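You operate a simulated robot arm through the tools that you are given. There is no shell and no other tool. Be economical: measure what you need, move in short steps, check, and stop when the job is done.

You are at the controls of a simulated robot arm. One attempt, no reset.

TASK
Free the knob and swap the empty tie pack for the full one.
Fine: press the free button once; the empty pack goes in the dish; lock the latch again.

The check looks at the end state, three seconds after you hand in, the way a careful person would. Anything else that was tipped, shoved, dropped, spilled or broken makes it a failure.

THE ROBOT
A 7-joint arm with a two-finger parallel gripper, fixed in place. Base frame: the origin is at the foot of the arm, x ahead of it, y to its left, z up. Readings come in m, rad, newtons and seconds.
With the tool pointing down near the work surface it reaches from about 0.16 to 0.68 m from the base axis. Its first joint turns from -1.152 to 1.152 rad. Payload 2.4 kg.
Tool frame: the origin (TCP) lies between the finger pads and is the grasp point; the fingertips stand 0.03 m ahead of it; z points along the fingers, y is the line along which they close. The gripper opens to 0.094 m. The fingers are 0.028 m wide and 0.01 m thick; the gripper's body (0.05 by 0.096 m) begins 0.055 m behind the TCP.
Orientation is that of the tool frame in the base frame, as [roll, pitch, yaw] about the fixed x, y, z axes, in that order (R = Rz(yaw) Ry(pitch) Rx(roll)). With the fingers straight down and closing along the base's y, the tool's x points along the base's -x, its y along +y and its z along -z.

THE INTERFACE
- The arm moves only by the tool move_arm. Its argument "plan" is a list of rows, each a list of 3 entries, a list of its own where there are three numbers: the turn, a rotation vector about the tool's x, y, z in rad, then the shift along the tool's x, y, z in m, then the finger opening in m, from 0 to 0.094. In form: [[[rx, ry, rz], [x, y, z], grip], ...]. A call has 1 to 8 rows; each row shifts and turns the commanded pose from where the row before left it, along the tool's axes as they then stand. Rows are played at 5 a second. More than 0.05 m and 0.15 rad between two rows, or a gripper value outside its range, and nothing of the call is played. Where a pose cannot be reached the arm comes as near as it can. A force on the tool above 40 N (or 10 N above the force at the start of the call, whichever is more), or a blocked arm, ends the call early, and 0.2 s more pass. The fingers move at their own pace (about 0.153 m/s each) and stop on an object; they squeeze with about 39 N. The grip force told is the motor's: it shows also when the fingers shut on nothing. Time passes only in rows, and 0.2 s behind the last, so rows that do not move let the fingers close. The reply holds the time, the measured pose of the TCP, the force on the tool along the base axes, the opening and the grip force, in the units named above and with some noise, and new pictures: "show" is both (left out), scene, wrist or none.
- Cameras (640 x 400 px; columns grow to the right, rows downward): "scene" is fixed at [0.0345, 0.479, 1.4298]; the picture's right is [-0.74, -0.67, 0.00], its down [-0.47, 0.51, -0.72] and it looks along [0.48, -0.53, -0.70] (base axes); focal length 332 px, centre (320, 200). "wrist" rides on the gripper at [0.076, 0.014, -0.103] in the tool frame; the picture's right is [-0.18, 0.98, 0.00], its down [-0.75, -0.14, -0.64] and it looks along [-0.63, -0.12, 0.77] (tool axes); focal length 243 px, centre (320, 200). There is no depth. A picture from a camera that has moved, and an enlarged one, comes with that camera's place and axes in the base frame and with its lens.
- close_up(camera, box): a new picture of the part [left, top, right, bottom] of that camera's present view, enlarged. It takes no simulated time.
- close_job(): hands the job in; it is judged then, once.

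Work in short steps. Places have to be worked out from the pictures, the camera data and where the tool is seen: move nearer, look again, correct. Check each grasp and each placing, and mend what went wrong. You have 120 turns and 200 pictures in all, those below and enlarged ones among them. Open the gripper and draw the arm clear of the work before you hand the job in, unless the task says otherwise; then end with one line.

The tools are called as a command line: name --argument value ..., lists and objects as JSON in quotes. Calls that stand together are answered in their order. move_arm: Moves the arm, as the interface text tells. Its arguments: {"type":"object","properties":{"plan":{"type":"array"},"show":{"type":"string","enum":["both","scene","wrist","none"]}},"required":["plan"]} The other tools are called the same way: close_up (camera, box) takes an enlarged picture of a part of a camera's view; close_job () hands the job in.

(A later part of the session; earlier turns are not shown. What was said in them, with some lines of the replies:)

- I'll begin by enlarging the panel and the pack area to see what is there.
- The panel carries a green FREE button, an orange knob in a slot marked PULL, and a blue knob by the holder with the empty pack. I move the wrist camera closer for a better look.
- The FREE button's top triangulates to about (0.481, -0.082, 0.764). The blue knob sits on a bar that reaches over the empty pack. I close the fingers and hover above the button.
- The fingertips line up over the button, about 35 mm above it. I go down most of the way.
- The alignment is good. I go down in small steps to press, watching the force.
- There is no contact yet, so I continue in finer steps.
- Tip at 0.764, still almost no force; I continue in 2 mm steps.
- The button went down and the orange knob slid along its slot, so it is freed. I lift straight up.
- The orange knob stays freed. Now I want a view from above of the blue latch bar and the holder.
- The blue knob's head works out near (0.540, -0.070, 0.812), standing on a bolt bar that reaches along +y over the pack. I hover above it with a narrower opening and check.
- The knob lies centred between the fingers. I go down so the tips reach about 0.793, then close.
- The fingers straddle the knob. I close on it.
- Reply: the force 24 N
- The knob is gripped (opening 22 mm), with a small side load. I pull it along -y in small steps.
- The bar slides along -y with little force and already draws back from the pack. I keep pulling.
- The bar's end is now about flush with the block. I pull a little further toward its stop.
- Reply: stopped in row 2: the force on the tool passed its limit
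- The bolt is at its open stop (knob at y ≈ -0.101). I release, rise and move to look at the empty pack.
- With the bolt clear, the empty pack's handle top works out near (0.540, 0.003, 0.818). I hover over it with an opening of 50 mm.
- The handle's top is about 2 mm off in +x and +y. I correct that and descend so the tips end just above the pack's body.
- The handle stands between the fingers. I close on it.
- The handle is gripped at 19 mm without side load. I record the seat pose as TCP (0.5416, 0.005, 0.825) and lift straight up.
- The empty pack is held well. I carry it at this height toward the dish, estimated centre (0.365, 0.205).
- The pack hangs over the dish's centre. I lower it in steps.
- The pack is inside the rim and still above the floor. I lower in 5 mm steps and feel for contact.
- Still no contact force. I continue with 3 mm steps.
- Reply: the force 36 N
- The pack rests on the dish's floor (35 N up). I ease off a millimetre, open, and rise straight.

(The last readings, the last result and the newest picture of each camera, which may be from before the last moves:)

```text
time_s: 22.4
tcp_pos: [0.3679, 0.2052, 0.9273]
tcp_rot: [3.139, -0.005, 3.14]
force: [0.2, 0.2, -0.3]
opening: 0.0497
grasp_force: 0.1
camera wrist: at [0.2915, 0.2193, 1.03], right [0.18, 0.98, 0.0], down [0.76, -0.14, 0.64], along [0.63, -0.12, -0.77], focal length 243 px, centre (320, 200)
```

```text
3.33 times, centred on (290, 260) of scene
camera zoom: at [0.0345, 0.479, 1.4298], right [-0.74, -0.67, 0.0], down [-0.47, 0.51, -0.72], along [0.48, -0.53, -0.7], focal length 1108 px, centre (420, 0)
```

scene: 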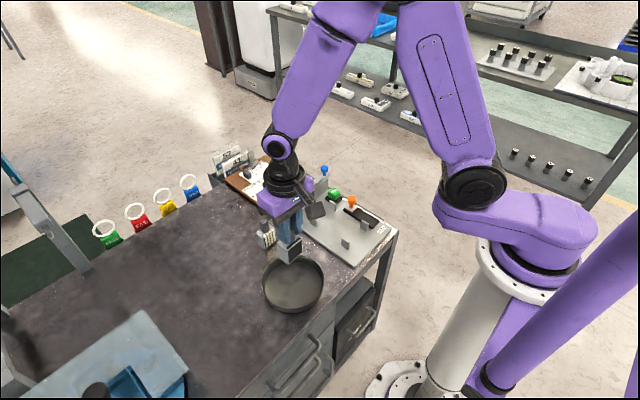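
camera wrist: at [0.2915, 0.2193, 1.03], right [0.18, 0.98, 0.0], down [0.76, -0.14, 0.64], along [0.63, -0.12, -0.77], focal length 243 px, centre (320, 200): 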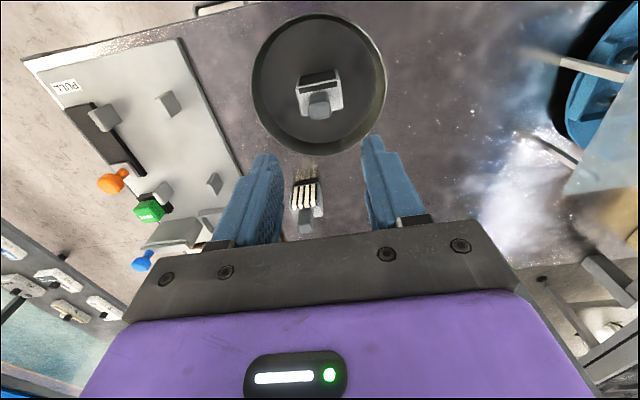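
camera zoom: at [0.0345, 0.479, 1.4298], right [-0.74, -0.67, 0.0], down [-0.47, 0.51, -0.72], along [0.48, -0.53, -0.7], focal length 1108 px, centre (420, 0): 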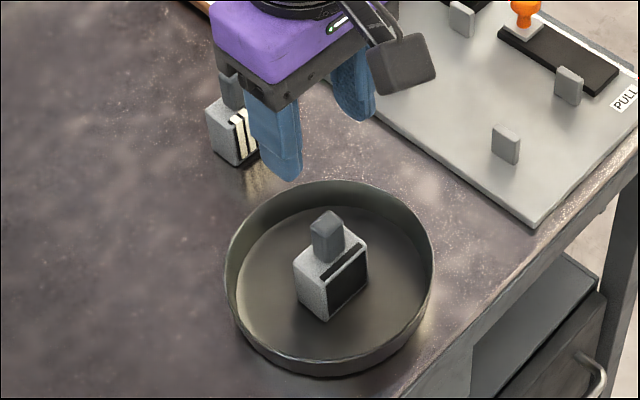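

The empty pack stands upright in the dish. Next I go above the full pack, whose handle I estimate at (0.521, 0.153), to measure its place and yaw.

move_arm --plan '[[[0, 0, 0], [-0.037, -0.013, 0], 0.05], [[0, 0, 0], [-0.037, -0.013, 0], 0.05], [[0, 0, 0], [-0.037, -0.013, 0], 0.05], [[0, 0, 0], [-0.037, -0.013, 0.02], 0.05], [[0, 0, 0], [0, 0, 0], 0.05]]' --show "wrist"

close_up --camera "wrist" --box '[220, 60, 420, 185]'

close_up --camera "scene" --box '[225, 180, 321, 240]'

```text
time_s: 23.6
tcp_pos: [0.5163, 0.152, 0.9062]
tcp_rot: [3.141, -0.003, -3.141]
force: [0.2, -0.8, -0.3]
opening: 0.0502
grasp_force: 0.1
camera wrist: at [0.4401, 0.1668, 1.0094], right [0.18, 0.98, 0.0], down [0.76, -0.14, 0.64], along [0.63, -0.11, -0.77], focal length 243 px, centre (320, 200)
```

wrist: 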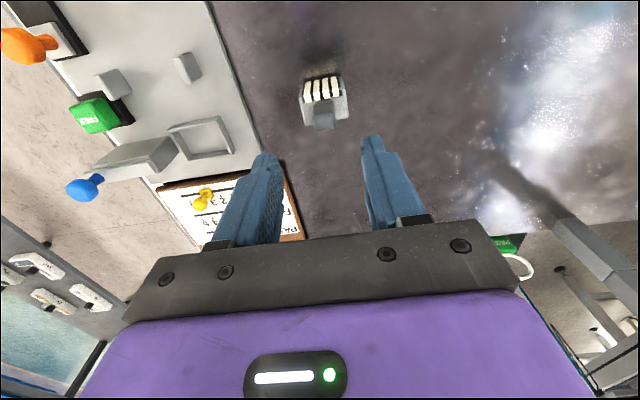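

```text
3.20 times, centred on (320, 122) of wrist
camera zoom: at [0.4401, 0.1668, 1.0094], right [0.18, 0.98, 0.0], down [0.76, -0.14, 0.64], along [0.63, -0.11, -0.77], focal length 776 px, centre (320, 448)
```

zoom: 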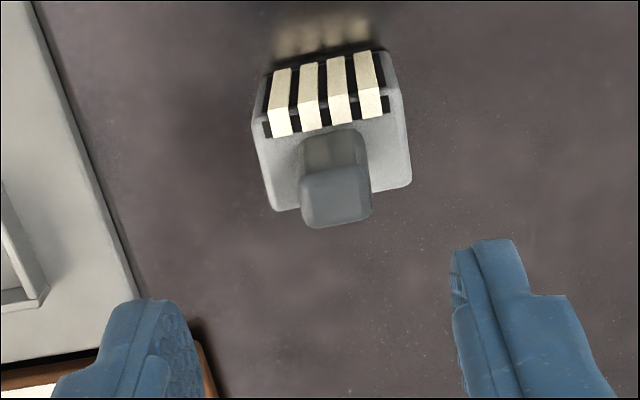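

```text
6.67 times, centred on (273, 210) of scene
camera zoom: at [0.0345, 0.479, 1.4298], right [-0.74, -0.67, 0.0], down [-0.47, 0.51, -0.72], along [0.48, -0.53, -0.7], focal length 2216 px, centre (633, 133)
```

zoom: 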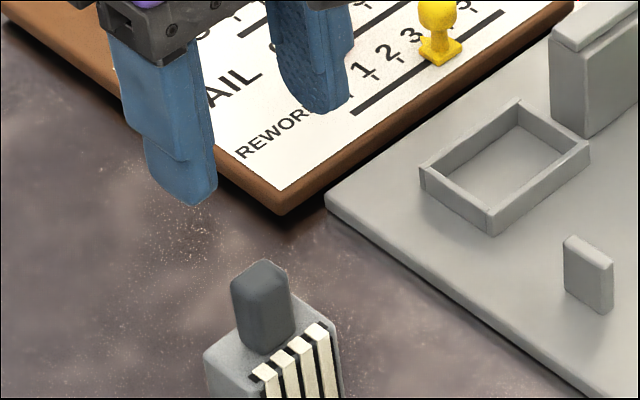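

The full pack's handle is near (0.519, 0.156) and yawed about +0.055 rad compared with the seat. I line up with it and check at a lower hover.

move_arm --plan '[[[0, 0, 0], [-0.003, 0.0035, 0.02], 0.05], [[0, 0, -0.055], [0, 0, 0.021], 0.05], [[0, 0, 0], [0, 0, 0], 0.05]]' --show "none"

close_up --camera "wrist" --box '[220, 60, 420, 185]'

close_up --camera "scene" --box '[225, 190, 321, 250]'

```text
time_s: 24.4
tcp_pos: [0.5176, 0.1549, 0.8661]
tcp_rot: [3.137, -0.006, -3.084]
force: [-0.2, 0.2, 1.2]
opening: 0.0497
grasp_force: 0.1
```

```text
3.20 times, centred on (320, 122) of wrist
camera zoom: at [0.4412, 0.1655, 0.9688], right [0.13, 0.99, 0.0], down [0.76, -0.1, 0.64], along [0.63, -0.08, -0.77], focal length 776 px, centre (320, 448)
```

zoom: 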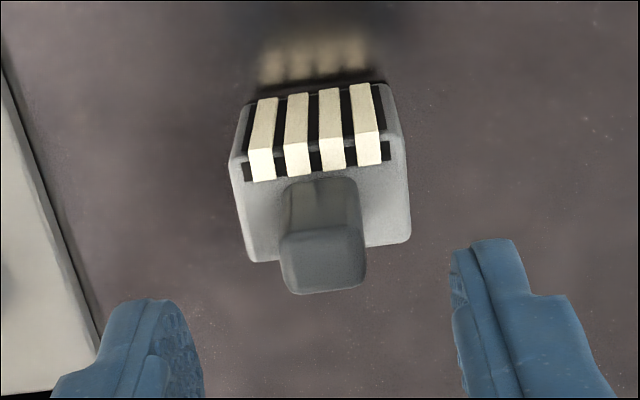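

```text
6.67 times, centred on (273, 220) of scene
camera zoom: at [0.0345, 0.479, 1.4298], right [-0.74, -0.67, 0.0], down [-0.47, 0.51, -0.72], along [0.48, -0.53, -0.7], focal length 2216 px, centre (633, 67)
```

zoom: 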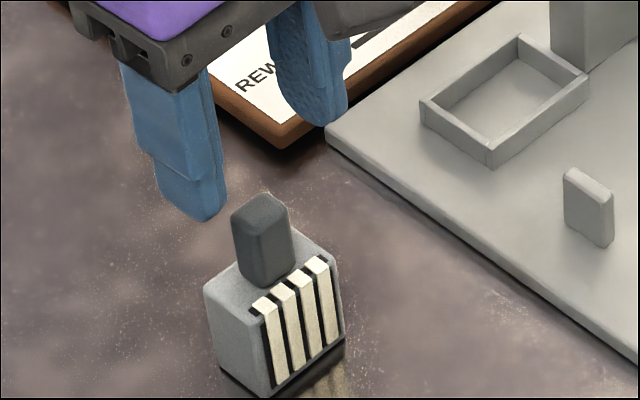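

The view matches the one I had before gripping the empty pack, about 8 mm lower. I apply the same small correction, descend 50 mm and check.

move_arm --plan '[[[0, 0, 0], [-0.002, 0.0015, 0.025], 0.05], [[0, 0, 0], [0, 0, 0.024], 0.05], [[0, 0, 0], [0, 0, 0], 0.05]]' --show "none"

close_up --camera "wrist" --box '[220, 60, 420, 185]'

close_up --camera "scene" --box '[225, 190, 321, 250]'

```text
time_s: 25.2
tcp_pos: [0.5189, 0.1572, 0.8165]
tcp_rot: [3.138, -0.004, -3.084]
force: [0.3, -0.1, 0.0]
opening: 0.0496
grasp_force: 0.2
```

```text
3.20 times, centred on (320, 122) of wrist
camera zoom: at [0.4424, 0.1678, 0.9185], right [0.13, 0.99, 0.0], down [0.76, -0.1, 0.64], along [0.63, -0.08, -0.77], focal length 776 px, centre (320, 448)
```

zoom: 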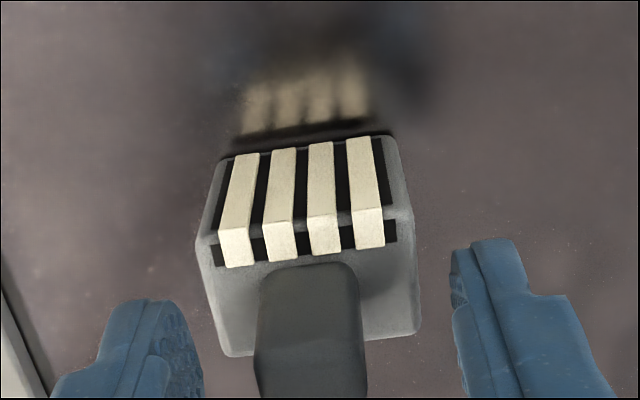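

```text
6.67 times, centred on (273, 220) of scene
camera zoom: at [0.0345, 0.479, 1.4298], right [-0.74, -0.67, 0.0], down [-0.47, 0.51, -0.72], along [0.48, -0.53, -0.7], focal length 2216 px, centre (633, 67)
```

zoom: 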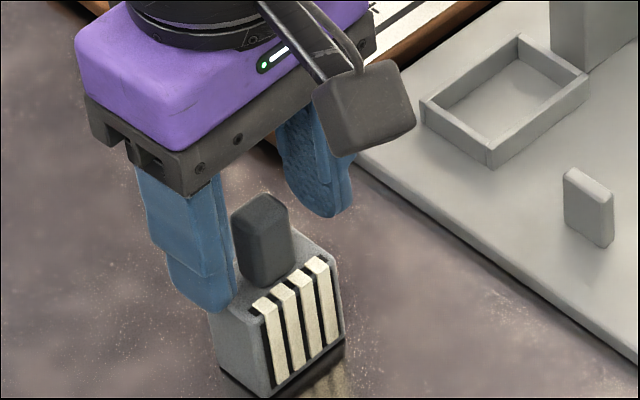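

This view is nearly identical to the seated grasp, and 10.4 mm lower. I turn back 0.02 rad, go down the same 2 mm and close.

move_arm --plan '[[[0, 0, 0.02], [0, 0, 0.002], 0.05], [[0, 0, 0], [0, 0, 0], 0.025], [[0, 0, 0], [0, 0, 0], 0.003], [[0, 0, 0], [0, 0, 0], 0.003]]' --show "none"

close_up --camera "scene" --box '[225, 190, 321, 250]'

close_up --camera "wrist" --box '[220, 60, 420, 185]'

```text
time_s: 26.2
tcp_pos: [0.5183, 0.1581, 0.8146]
tcp_rot: [3.137, -0.003, -3.105]
force: [0.6, -0.4, -0.1]
opening: 0.0192
grasp_force: 39.3
```

```text
6.67 times, centred on (273, 220) of scene
camera zoom: at [0.0345, 0.479, 1.4298], right [-0.74, -0.67, 0.0], down [-0.47, 0.51, -0.72], along [0.48, -0.53, -0.7], focal length 2216 px, centre (633, 67)
```

zoom: 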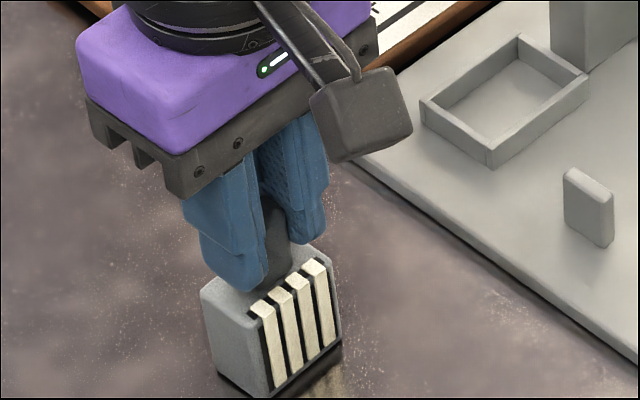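

```text
3.20 times, centred on (320, 122) of wrist
camera zoom: at [0.4425, 0.169, 0.9166], right [0.15, 0.99, 0.0], down [0.76, -0.11, 0.64], along [0.63, -0.09, -0.77], focal length 776 px, centre (320, 448)
```

zoom: 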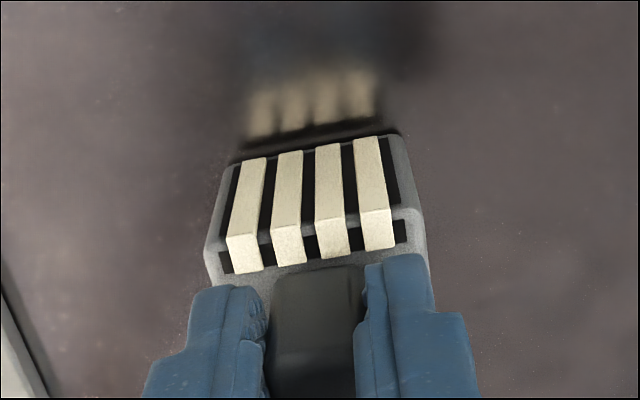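

The full pack is gripped the same way. I lift it and turn the yaw back to straight.

move_arm --plan '[[[0, 0, 0], [0, 0, -0.02], 0.003], [[0, 0, 0.0366], [0, 0, -0.03], 0.003], [[0, 0, 0], [0, 0, -0.03], 0.003], [[0, 0, 0], [0, 0, -0.03], 0.003], [[0, 0, 0], [0, 0, -0.02], 0.003]]' --show "both"

```text
time_s: 27.4
tcp_pos: [0.5207, 0.1572, 0.9457]
tcp_rot: [3.139, -0.004, 3.141]
force: [0.6, -0.4, -0.6]
opening: 0.0192
grasp_force: 39.4
camera wrist: at [0.4444, 0.1714, 1.048], right [0.18, 0.98, 0.0], down [0.76, -0.14, 0.64], along [0.63, -0.12, -0.77], focal length 243 px, centre (320, 200)
```

scene: 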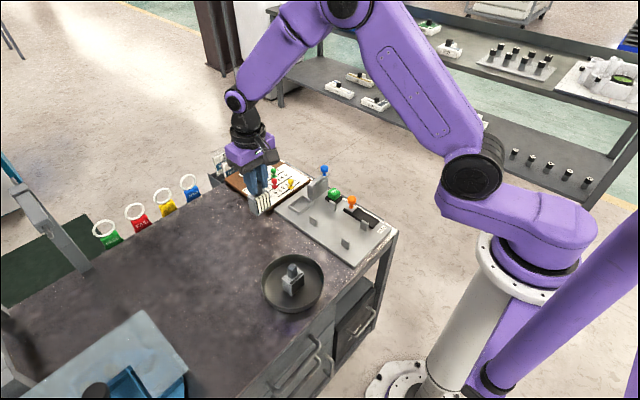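
wrist: 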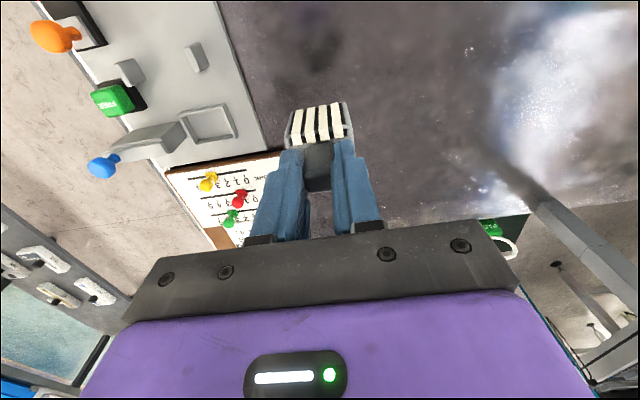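

The full pack sits in the gripper just as the empty one did. I carry it over the tray to the recorded seat position.

move_arm --plan '[[[0, 0, 0], [-0.0052, -0.038, 0], 0.003], [[0, 0, 0], [-0.0052, -0.038, 0], 0.003], [[0, 0, 0], [-0.0052, -0.038, 0], 0.003], [[0, 0, 0], [-0.0052, -0.038, 0], 0.003], [[0, 0, 0], [0, 0, 0.03], 0.003], [[0, 0, 0], [0, 0, 0.03], 0.003], [[0, 0, 0], [0, 0, 0], 0.003]]' --show "none"

close_up --camera "scene" --box '[255, 150, 351, 210]'

close_up --camera "wrist" --box '[220, 40, 420, 165]'

```text
time_s: 29.0
tcp_pos: [0.5386, 0.0037, 0.8838]
tcp_rot: [3.139, -0.003, 3.14]
force: [-0.9, 0.5, -1.1]
opening: 0.0193
grasp_force: 39.1
```

```text
6.67 times, centred on (303, 180) of scene
camera zoom: at [0.0345, 0.479, 1.4298], right [-0.74, -0.67, 0.0], down [-0.47, 0.51, -0.72], along [0.48, -0.53, -0.7], focal length 2216 px, centre (433, 333)
```

zoom: 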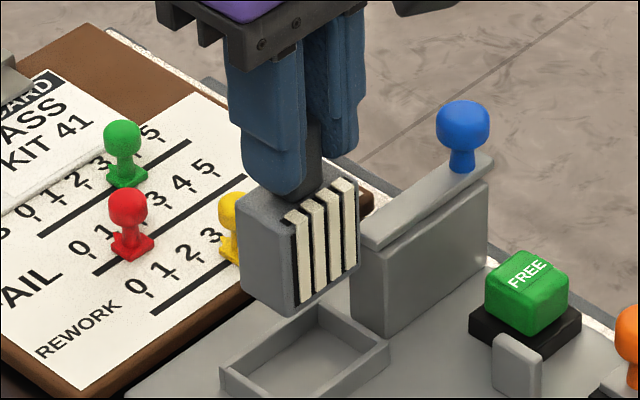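

```text
3.20 times, centred on (320, 102) of wrist
camera zoom: at [0.4641, 0.018, 0.987], right [0.18, 0.98, 0.0], down [0.76, -0.14, 0.64], along [0.63, -0.12, -0.77], focal length 776 px, centre (320, 512)
```

zoom: 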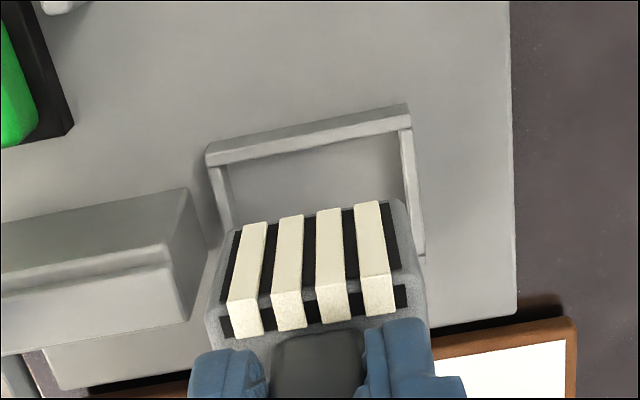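

The reading shows about 2–3 mm short in x. I correct and go down to just above the tray's walls.

move_arm --plan '[[[0, 0, 0], [-0.002, 0.001, 0.015], 0.003], [[0, 0, 0], [0, 0, 0.015], 0.003], [[0, 0, 0], [0, 0, 0], 0.003], [[0, 0, 0], [0, 0, 0], 0.003]]' --show "none"

close_up --camera "scene" --box '[255, 150, 351, 210]'

close_up --camera "wrist" --box '[220, 40, 420, 165]'

```text
time_s: 30.0
tcp_pos: [0.5407, 0.0044, 0.8543]
tcp_rot: [3.137, -0.003, 3.141]
force: [0.1, 0.3, -0.4]
opening: 0.0188
grasp_force: 39.0
```

```text
6.67 times, centred on (303, 180) of scene
camera zoom: at [0.0345, 0.479, 1.4298], right [-0.74, -0.67, 0.0], down [-0.47, 0.51, -0.72], along [0.48, -0.53, -0.7], focal length 2216 px, centre (433, 333)
```

zoom: 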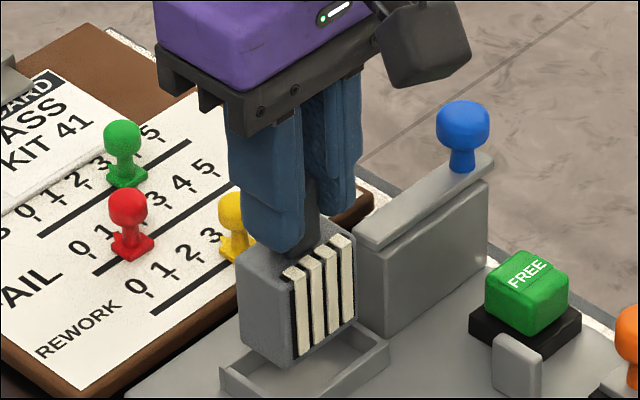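

```text
3.20 times, centred on (320, 102) of wrist
camera zoom: at [0.4651, 0.0198, 0.9569], right [0.18, 0.98, 0.0], down [0.76, -0.14, 0.64], along [0.63, -0.12, -0.77], focal length 776 px, centre (320, 512)
```

zoom: 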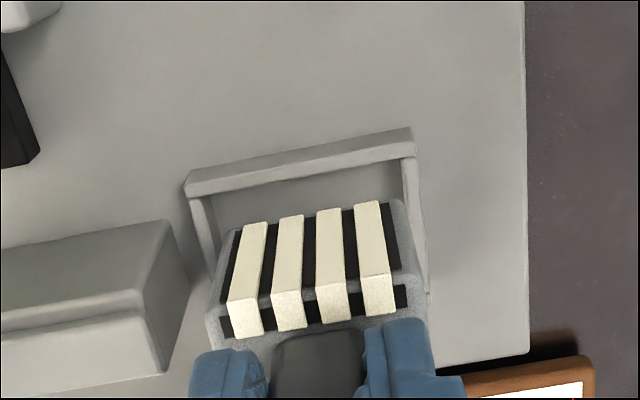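

The pack is aligned within the tray. I descend slowly into it.

move_arm --plan '[[[0, 0, 0], [-0.001, 0.0005, 0.007], 0.003], [[0, 0, 0], [0, 0, 0.007], 0.003], [[0, 0, 0], [0, 0, 0.006], 0.003], [[0, 0, 0], [0, 0, 0], 0.003]]' --show "none"

close_up --camera "scene" --box '[255, 150, 351, 210]'

close_up --camera "wrist" --box '[220, 40, 420, 165]'

```text
time_s: 31.0
tcp_pos: [0.5429, 0.0064, 0.8331]
tcp_rot: [3.14, -0.004, -3.141]
force: [-0.7, -2.0, -1.0]
opening: 0.0193
grasp_force: 39.3
```

```text
6.67 times, centred on (303, 180) of scene
camera zoom: at [0.0345, 0.479, 1.4298], right [-0.74, -0.67, 0.0], down [-0.47, 0.51, -0.72], along [0.48, -0.53, -0.7], focal length 2216 px, centre (433, 333)
```

zoom: 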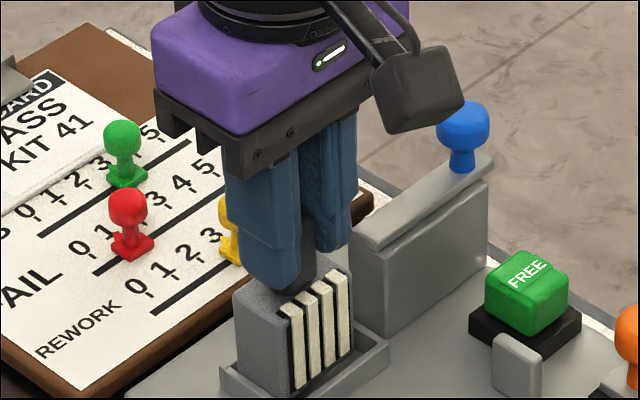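

```text
3.20 times, centred on (320, 102) of wrist
camera zoom: at [0.4669, 0.0213, 0.9363], right [0.18, 0.98, 0.0], down [0.76, -0.14, 0.64], along [0.63, -0.12, -0.77], focal length 776 px, centre (320, 512)
```

zoom: 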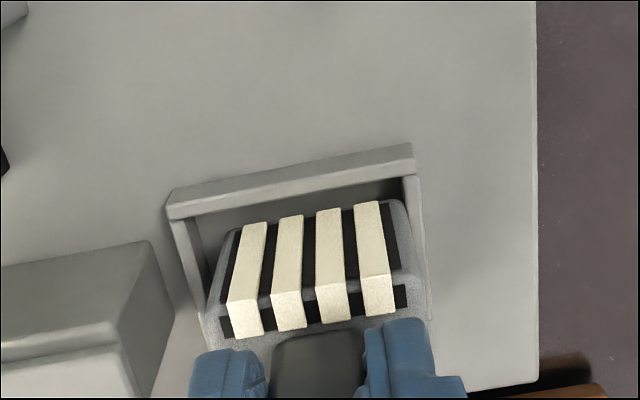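

The pack is a bit near the +y wall, so I shift 1.5 mm in -y and go down to the seat height of about 0.825.

move_arm --plan '[[[0, 0, 0], [0.001, -0.0015, 0], 0.003], [[0, 0, 0], [0, 0, 0.004], 0.003], [[0, 0, 0], [0, 0, 0.003], 0.003], [[0, 0, 0], [0, 0, 0], 0.003]]' --show "none"

close_up --camera "scene" --box '[255, 150, 351, 210]'

close_up --camera "wrist" --box '[220, 40, 420, 165]'

```text
time_s: 32.0
tcp_pos: [0.5404, 0.0044, 0.8282]
tcp_rot: [3.139, -0.003, 3.142]
force: [0.1, 0.4, -1.3]
opening: 0.019
grasp_force: 38.6
```

```text
6.67 times, centred on (303, 180) of scene
camera zoom: at [0.0345, 0.479, 1.4298], right [-0.74, -0.67, 0.0], down [-0.47, 0.51, -0.72], along [0.48, -0.53, -0.7], focal length 2216 px, centre (433, 333)
```

zoom: 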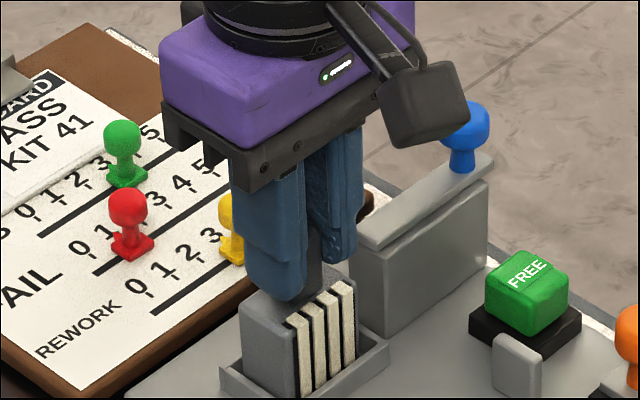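

```text
3.20 times, centred on (320, 102) of wrist
camera zoom: at [0.4654, 0.0195, 0.9295], right [0.18, 0.98, 0.0], down [0.76, -0.14, 0.64], along [0.63, -0.12, -0.77], focal length 776 px, centre (320, 512)
```

zoom: 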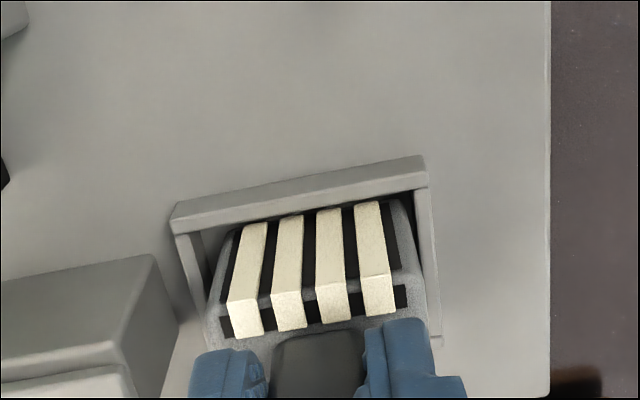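

It is centred now. I continue down in 2 mm steps until it touches.

move_arm --plan '[[[0, 0, 0], [0, 0, 0.002], 0.003], [[0, 0, 0], [0, 0, 0.0015], 0.003], [[0, 0, 0], [0, 0, 0], 0.003]]' --show "none"

```text
time_s: 32.8
tcp_pos: [0.5415, 0.0061, 0.8248]
tcp_rot: [3.14, -0.004, 3.141]
force: [-4.6, -0.3, 15.8]
opening: 0.0193
grasp_force: 38.9
```

The tool feels 15.8 N upward at z = 0.8248, which is the seat height. I release and rise, then inspect.

move_arm --plan '[[[0, 0, 0], [0, 0, 0], 0.03], [[0, 0, 0], [0, 0, 0], 0.045], [[0, 0, 0], [0, 0, 0], 0.045], [[0, 0, 0], [0, 0, -0.025], 0.045], [[0, 0, 0], [0, 0, -0.04], 0.045], [[0, 0, 0], [0, -0.03, -0.03], 0.05]]' --show "none"

close_up --camera "scene" --box '[255, 150, 351, 210]'

close_up --camera "wrist" --box '[220, 20, 460, 170]'

```text
time_s: 34.2
tcp_pos: [0.5405, -0.0251, 0.9178]
tcp_rot: [3.139, -0.005, 3.142]
force: [0.1, 0.1, -0.7]
opening: 0.0499
grasp_force: 0.1
```

```text
6.67 times, centred on (303, 180) of scene
camera zoom: at [0.0344, 0.479, 1.4298], right [-0.74, -0.67, 0.0], down [-0.47, 0.51, -0.72], along [0.48, -0.53, -0.7], focal length 2216 px, centre (433, 333)
```

zoom: 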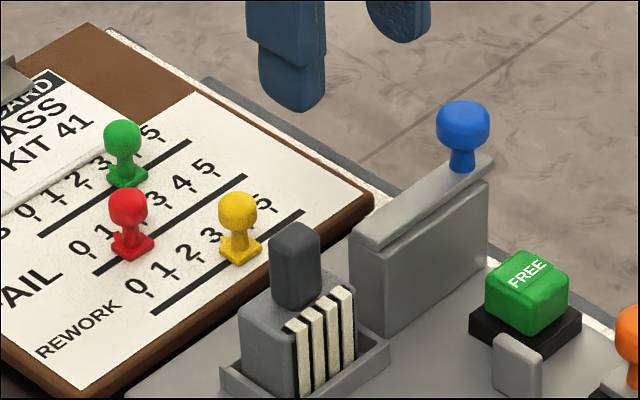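

```text
2.67 times, centred on (340, 95) of wrist
camera zoom: at [0.4653, -0.0108, 1.0201], right [0.18, 0.98, 0.0], down [0.76, -0.14, 0.64], along [0.63, -0.12, -0.77], focal length 647 px, centre (267, 480)
```

zoom: 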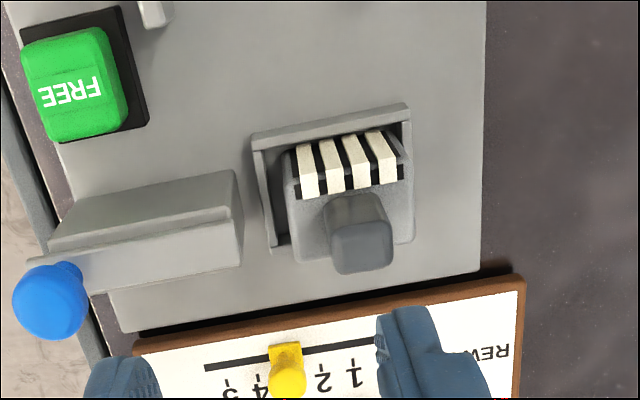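

The full pack is seated at the same height as the old one, ties facing the same way. Next I move over the blue knob at (0.539, -0.101) to lock the bolt.

move_arm --plan '[[[0, 0, 0], [0.001, -0.038, 0], 0.05], [[0, 0, 0], [0, -0.038, 0.02], 0.05], [[0, 0, 0], [0, 0, 0.03], 0.05], [[0, 0, 0], [0, 0, 0], 0.05]]' --show "none"

close_up --camera "scene" --box '[265, 130, 361, 190]'

close_up --camera "wrist" --box '[220, 60, 460, 210]'

```text
time_s: 35.2
tcp_pos: [0.5394, -0.0998, 0.87]
tcp_rot: [3.138, -0.003, -3.14]
force: [0.1, -0.1, -0.1]
opening: 0.0501
grasp_force: 0.0
```

```text
6.67 times, centred on (313, 160) of scene
camera zoom: at [0.0345, 0.479, 1.4298], right [-0.74, -0.67, 0.0], down [-0.47, 0.51, -0.72], along [0.48, -0.53, -0.7], focal length 2216 px, centre (367, 467)
```

zoom: 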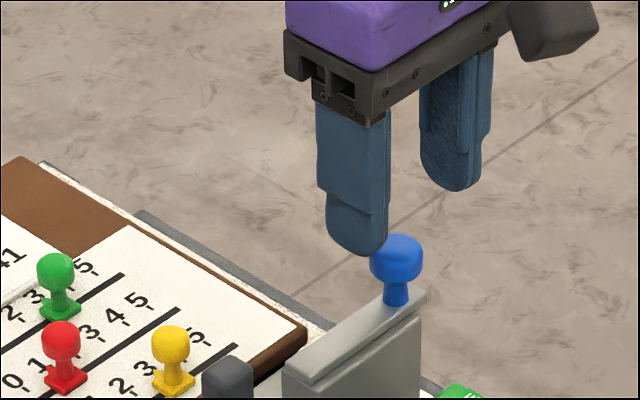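

```text
2.67 times, centred on (340, 135) of wrist
camera zoom: at [0.4636, -0.0851, 0.9718], right [0.18, 0.98, 0.0], down [0.76, -0.14, 0.64], along [0.63, -0.12, -0.77], focal length 647 px, centre (267, 373)
```

zoom: 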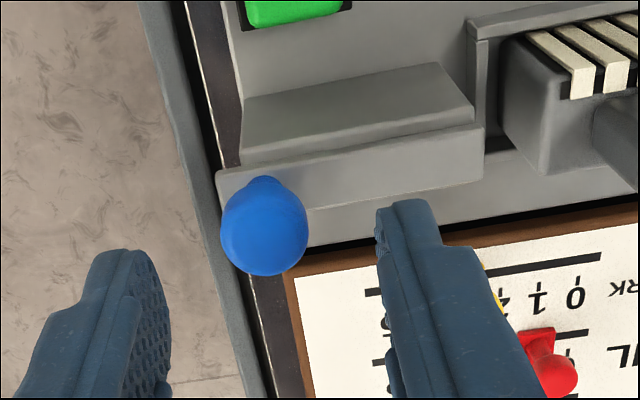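

Aligned as before. I descend to 0.821 and close on the knob.

move_arm --plan '[[[0, 0, 0], [0, -0.001, 0.025], 0.05], [[0, 0, 0], [0, 0, 0.024], 0.05], [[0, 0, 0], [0, 0, 0], 0.03], [[0, 0, 0], [0, 0, 0], 0.005], [[0, 0, 0], [0, 0, 0], 0.005]]' --show "none"

close_up --camera "scene" --box '[265, 140, 361, 200]'

```text
time_s: 36.4
tcp_pos: [0.5398, -0.1011, 0.8192]
tcp_rot: [3.139, -0.003, 3.141]
force: [1.5, -0.2, -3.1]
opening: 0.0224
grasp_force: 44.7
```

```text
6.67 times, centred on (313, 170) of scene
camera zoom: at [0.0346, 0.479, 1.4298], right [-0.74, -0.67, 0.0], down [-0.47, 0.51, -0.72], along [0.48, -0.53, -0.7], focal length 2216 px, centre (367, 400)
```

zoom: 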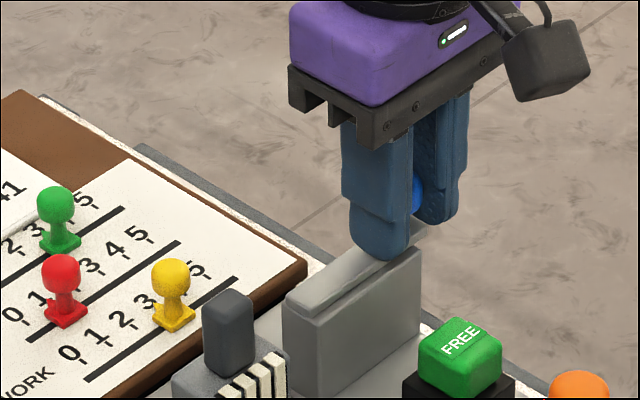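

The knob is gripped. I slide it back along +y toward the locked position at y ≈ -0.073.

move_arm --plan '[[[0, 0, 0], [0, 0.005, 0], 0.005], [[0, 0, 0], [0, 0.005, 0], 0.005], [[0, 0, 0], [0, 0.005, 0], 0.005], [[0, 0, 0], [0, 0.005, 0], 0.005], [[0, 0, 0], [0, 0.004, 0], 0.005]]' --show "none"

close_up --camera "scene" --box '[265, 140, 361, 200]'

```text
time_s: 37.6
tcp_pos: [0.5408, -0.0779, 0.8192]
tcp_rot: [3.137, -0.005, -3.14]
force: [-1.6, 0.5, 4.0]
opening: 0.0226
grasp_force: 45.1
```

```text
6.67 times, centred on (313, 170) of scene
camera zoom: at [0.0344, 0.479, 1.4298], right [-0.74, -0.67, 0.0], down [-0.47, 0.51, -0.72], along [0.48, -0.53, -0.7], focal length 2216 px, centre (367, 400)
```

zoom: 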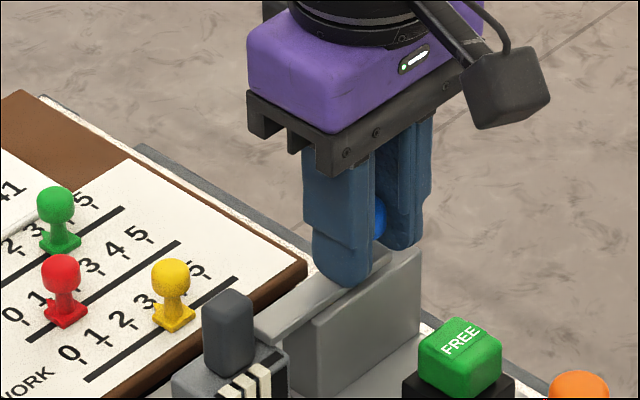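

The bar reaches over the pack again without load. I push the last few millimetres until it meets its stop.

move_arm --plan '[[[0, 0, 0], [0, 0.003, 0], 0.005], [[0, 0, 0], [0, 0.003, 0], 0.005], [[0, 0, 0], [0, 0.002, 0], 0.005]]' --show "none"

close_up --camera "scene" --box '[265, 140, 361, 200]'

```text
time_s: 38.4
tcp_pos: [0.541, -0.0729, 0.8189]
tcp_rot: [3.14, -0.001, 3.136]
force: [-3.0, -11.7, 11.7]
opening: 0.0225
grasp_force: 44.6
```

```text
6.67 times, centred on (313, 170) of scene
camera zoom: at [0.0342, 0.4788, 1.4299], right [-0.74, -0.67, 0.0], down [-0.47, 0.52, -0.72], along [0.48, -0.53, -0.7], focal length 2216 px, centre (367, 400)
```

zoom: 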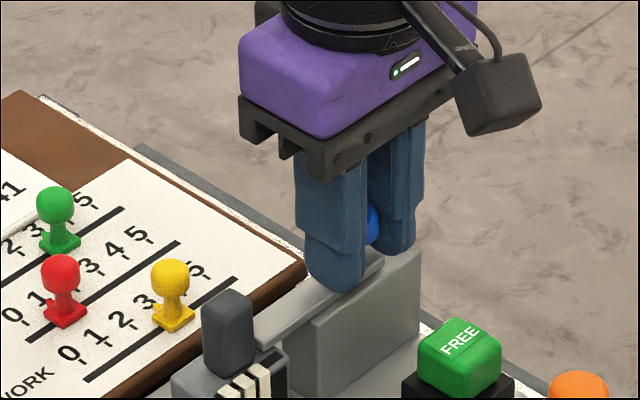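

The bolt meets its stop at y ≈ -0.073, the same as at the start. I release and draw the arm up and clear.

move_arm --plan '[[[0, 0, 0], [0, 0, 0], 0.03], [[0, 0, 0], [0, 0, 0], 0.05], [[0, 0, 0], [0, 0, 0], 0.05], [[0, 0, 0], [0, 0, -0.04], 0.05], [[0, 0, 0], [0, 0, -0.04], 0.05], [[0, 0, 0], [0.02, 0.02, -0.03], 0.05]]' --show "none"

close_up --camera "scene" --box '[230, 140, 410, 253]'

close_up --camera "wrist" --box '[160, 20, 460, 208]'

```text
time_s: 39.8
tcp_pos: [0.5199, -0.0506, 0.9302]
tcp_rot: [3.141, -0.003, 3.141]
force: [-0.4, -0.5, 1.1]
opening: 0.0501
grasp_force: 0.2
```

```text
3.54 times, centred on (320, 196) of scene
camera zoom: at [0.0345, 0.479, 1.4298], right [-0.74, -0.67, 0.0], down [-0.47, 0.51, -0.72], along [0.48, -0.53, -0.7], focal length 1176 px, centre (320, 212)
```

zoom: 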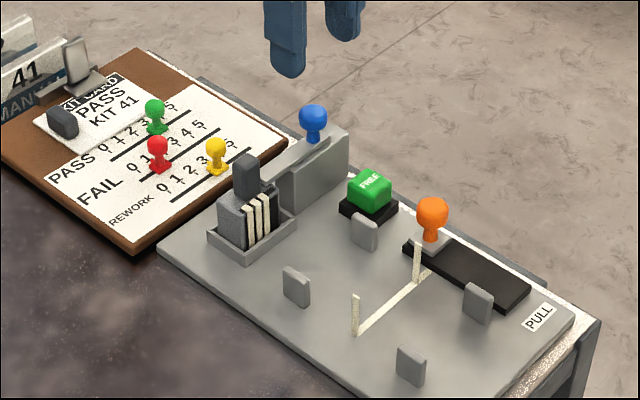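

```text
2.13 times, centred on (310, 114) of wrist
camera zoom: at [0.4451, -0.0359, 1.0317], right [0.18, 0.98, 0.0], down [0.76, -0.14, 0.64], along [0.63, -0.12, -0.77], focal length 516 px, centre (341, 383)
```

zoom: 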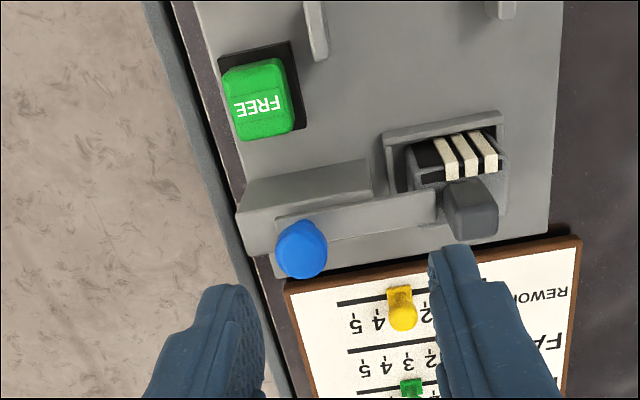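

The bolt is locked over the full pack, and the machine has fed a tie out onto the panel by itself. I draw the arm back up and take a last look at everything.

move_arm --plan '[[[0, 0, 0], [0.03, -0.01, -0.035], 0.094], [[0, 0, 0], [0.035, -0.01, -0.03], 0.094], [[0, 0, 0], [0.035, -0.02, -0.03], 0.094], [[0, 0, 0], [0.035, -0.02, -0.03], 0.094], [[0, 0, 0], [0.03, -0.02, -0.03], 0.094], [[0, 0, 0], [0, 0, 0], 0.094], [[0, 0, 0], [0, 0, 0], 0.094]]' --show "both"

close_up --camera "scene" --box '[200, 140, 410, 320]'

```text
refused: row 3 steps farther than a row can; nothing moved
```

```text
2.22 times, centred on (305, 230) of scene
camera zoom: at [0.0345, 0.479, 1.4298], right [-0.74, -0.67, 0.0], down [-0.47, 0.51, -0.72], along [0.48, -0.53, -0.7], focal length 739 px, centre (353, 133)
```

zoom: 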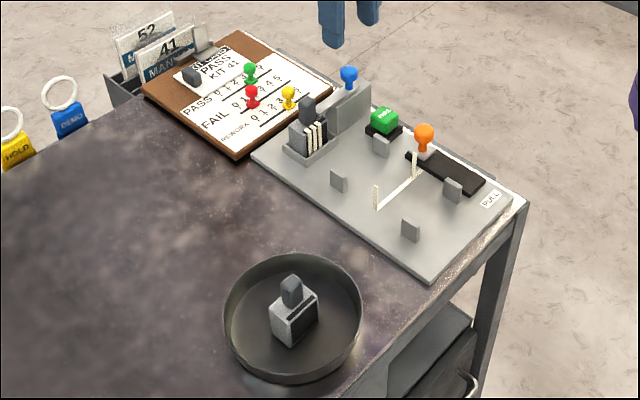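

The scene looks right. The retreat was refused for too long a step, so I repeat it with shorter ones.

move_arm --plan '[[[0, 0, 0], [0.02, -0.01, -0.03], 0.094], [[0, 0, 0], [0.03, -0.01, -0.03], 0.094], [[0, 0, 0], [0.03, -0.01, -0.03], 0.094], [[0, 0, 0], [0.03, -0.01, -0.03], 0.094], [[0, 0, 0], [0.03, -0.01, -0.03], 0.094], [[0, 0, 0], [0, 0, 0], 0.094], [[0, 0, 0], [0, 0, 0], 0.094]]' --show "both"

close_up --camera "scene" --box '[240, 150, 400, 250]'

```text
time_s: 41.4
tcp_pos: [0.3808, -0.0988, 1.0791]
tcp_rot: [3.138, -0.002, -3.141]
force: [-0.4, 0.1, 0.8]
opening: 0.0941
grasp_force: 0.1
camera wrist: at [0.3051, -0.0848, 1.1819], right [0.18, 0.98, 0.0], down [0.76, -0.14, 0.64], along [0.63, -0.12, -0.77], focal length 243 px, centre (320, 200)
```

scene: 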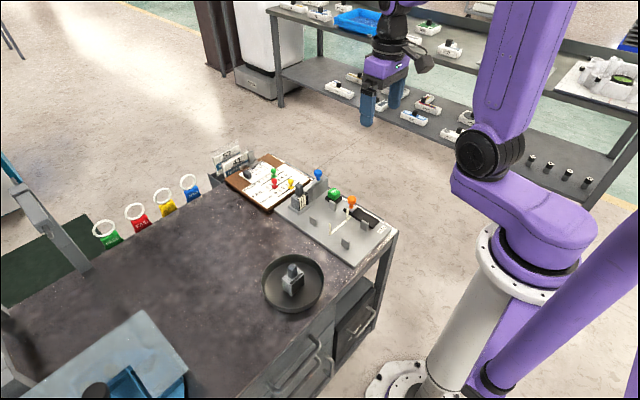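
wrist: 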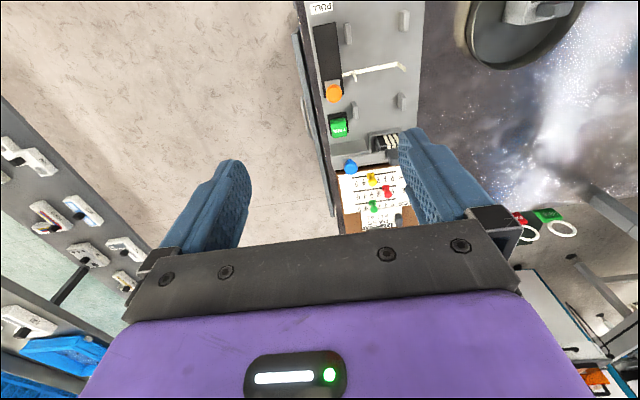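

```text
4.00 times, centred on (320, 200) of scene
camera zoom: at [0.0345, 0.479, 1.4298], right [-0.74, -0.67, 0.0], down [-0.47, 0.51, -0.72], along [0.48, -0.53, -0.7], focal length 1329 px, centre (320, 200)
```

zoom: 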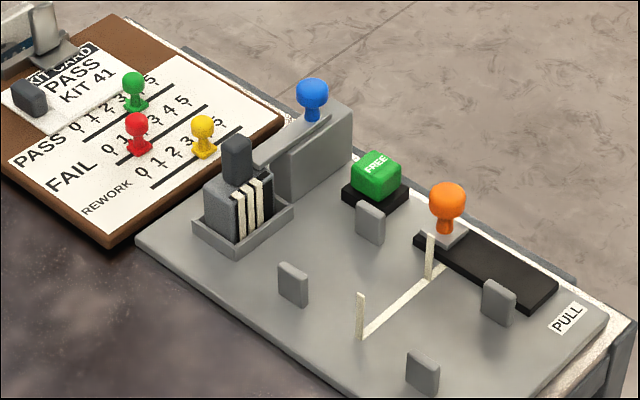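

The button was pressed once and the knob is free. The full pack is seated and latched, the empty pack is in the dish, and the arm is clear, so I hand in.

close_job

```text
The job is handed in.
```

I pressed the FREE button once, which freed the orange knob, then swapped in the full tie pack, stood the empty one in the dish and locked the latch again; the machine also fed one tie onto the panel by itself.
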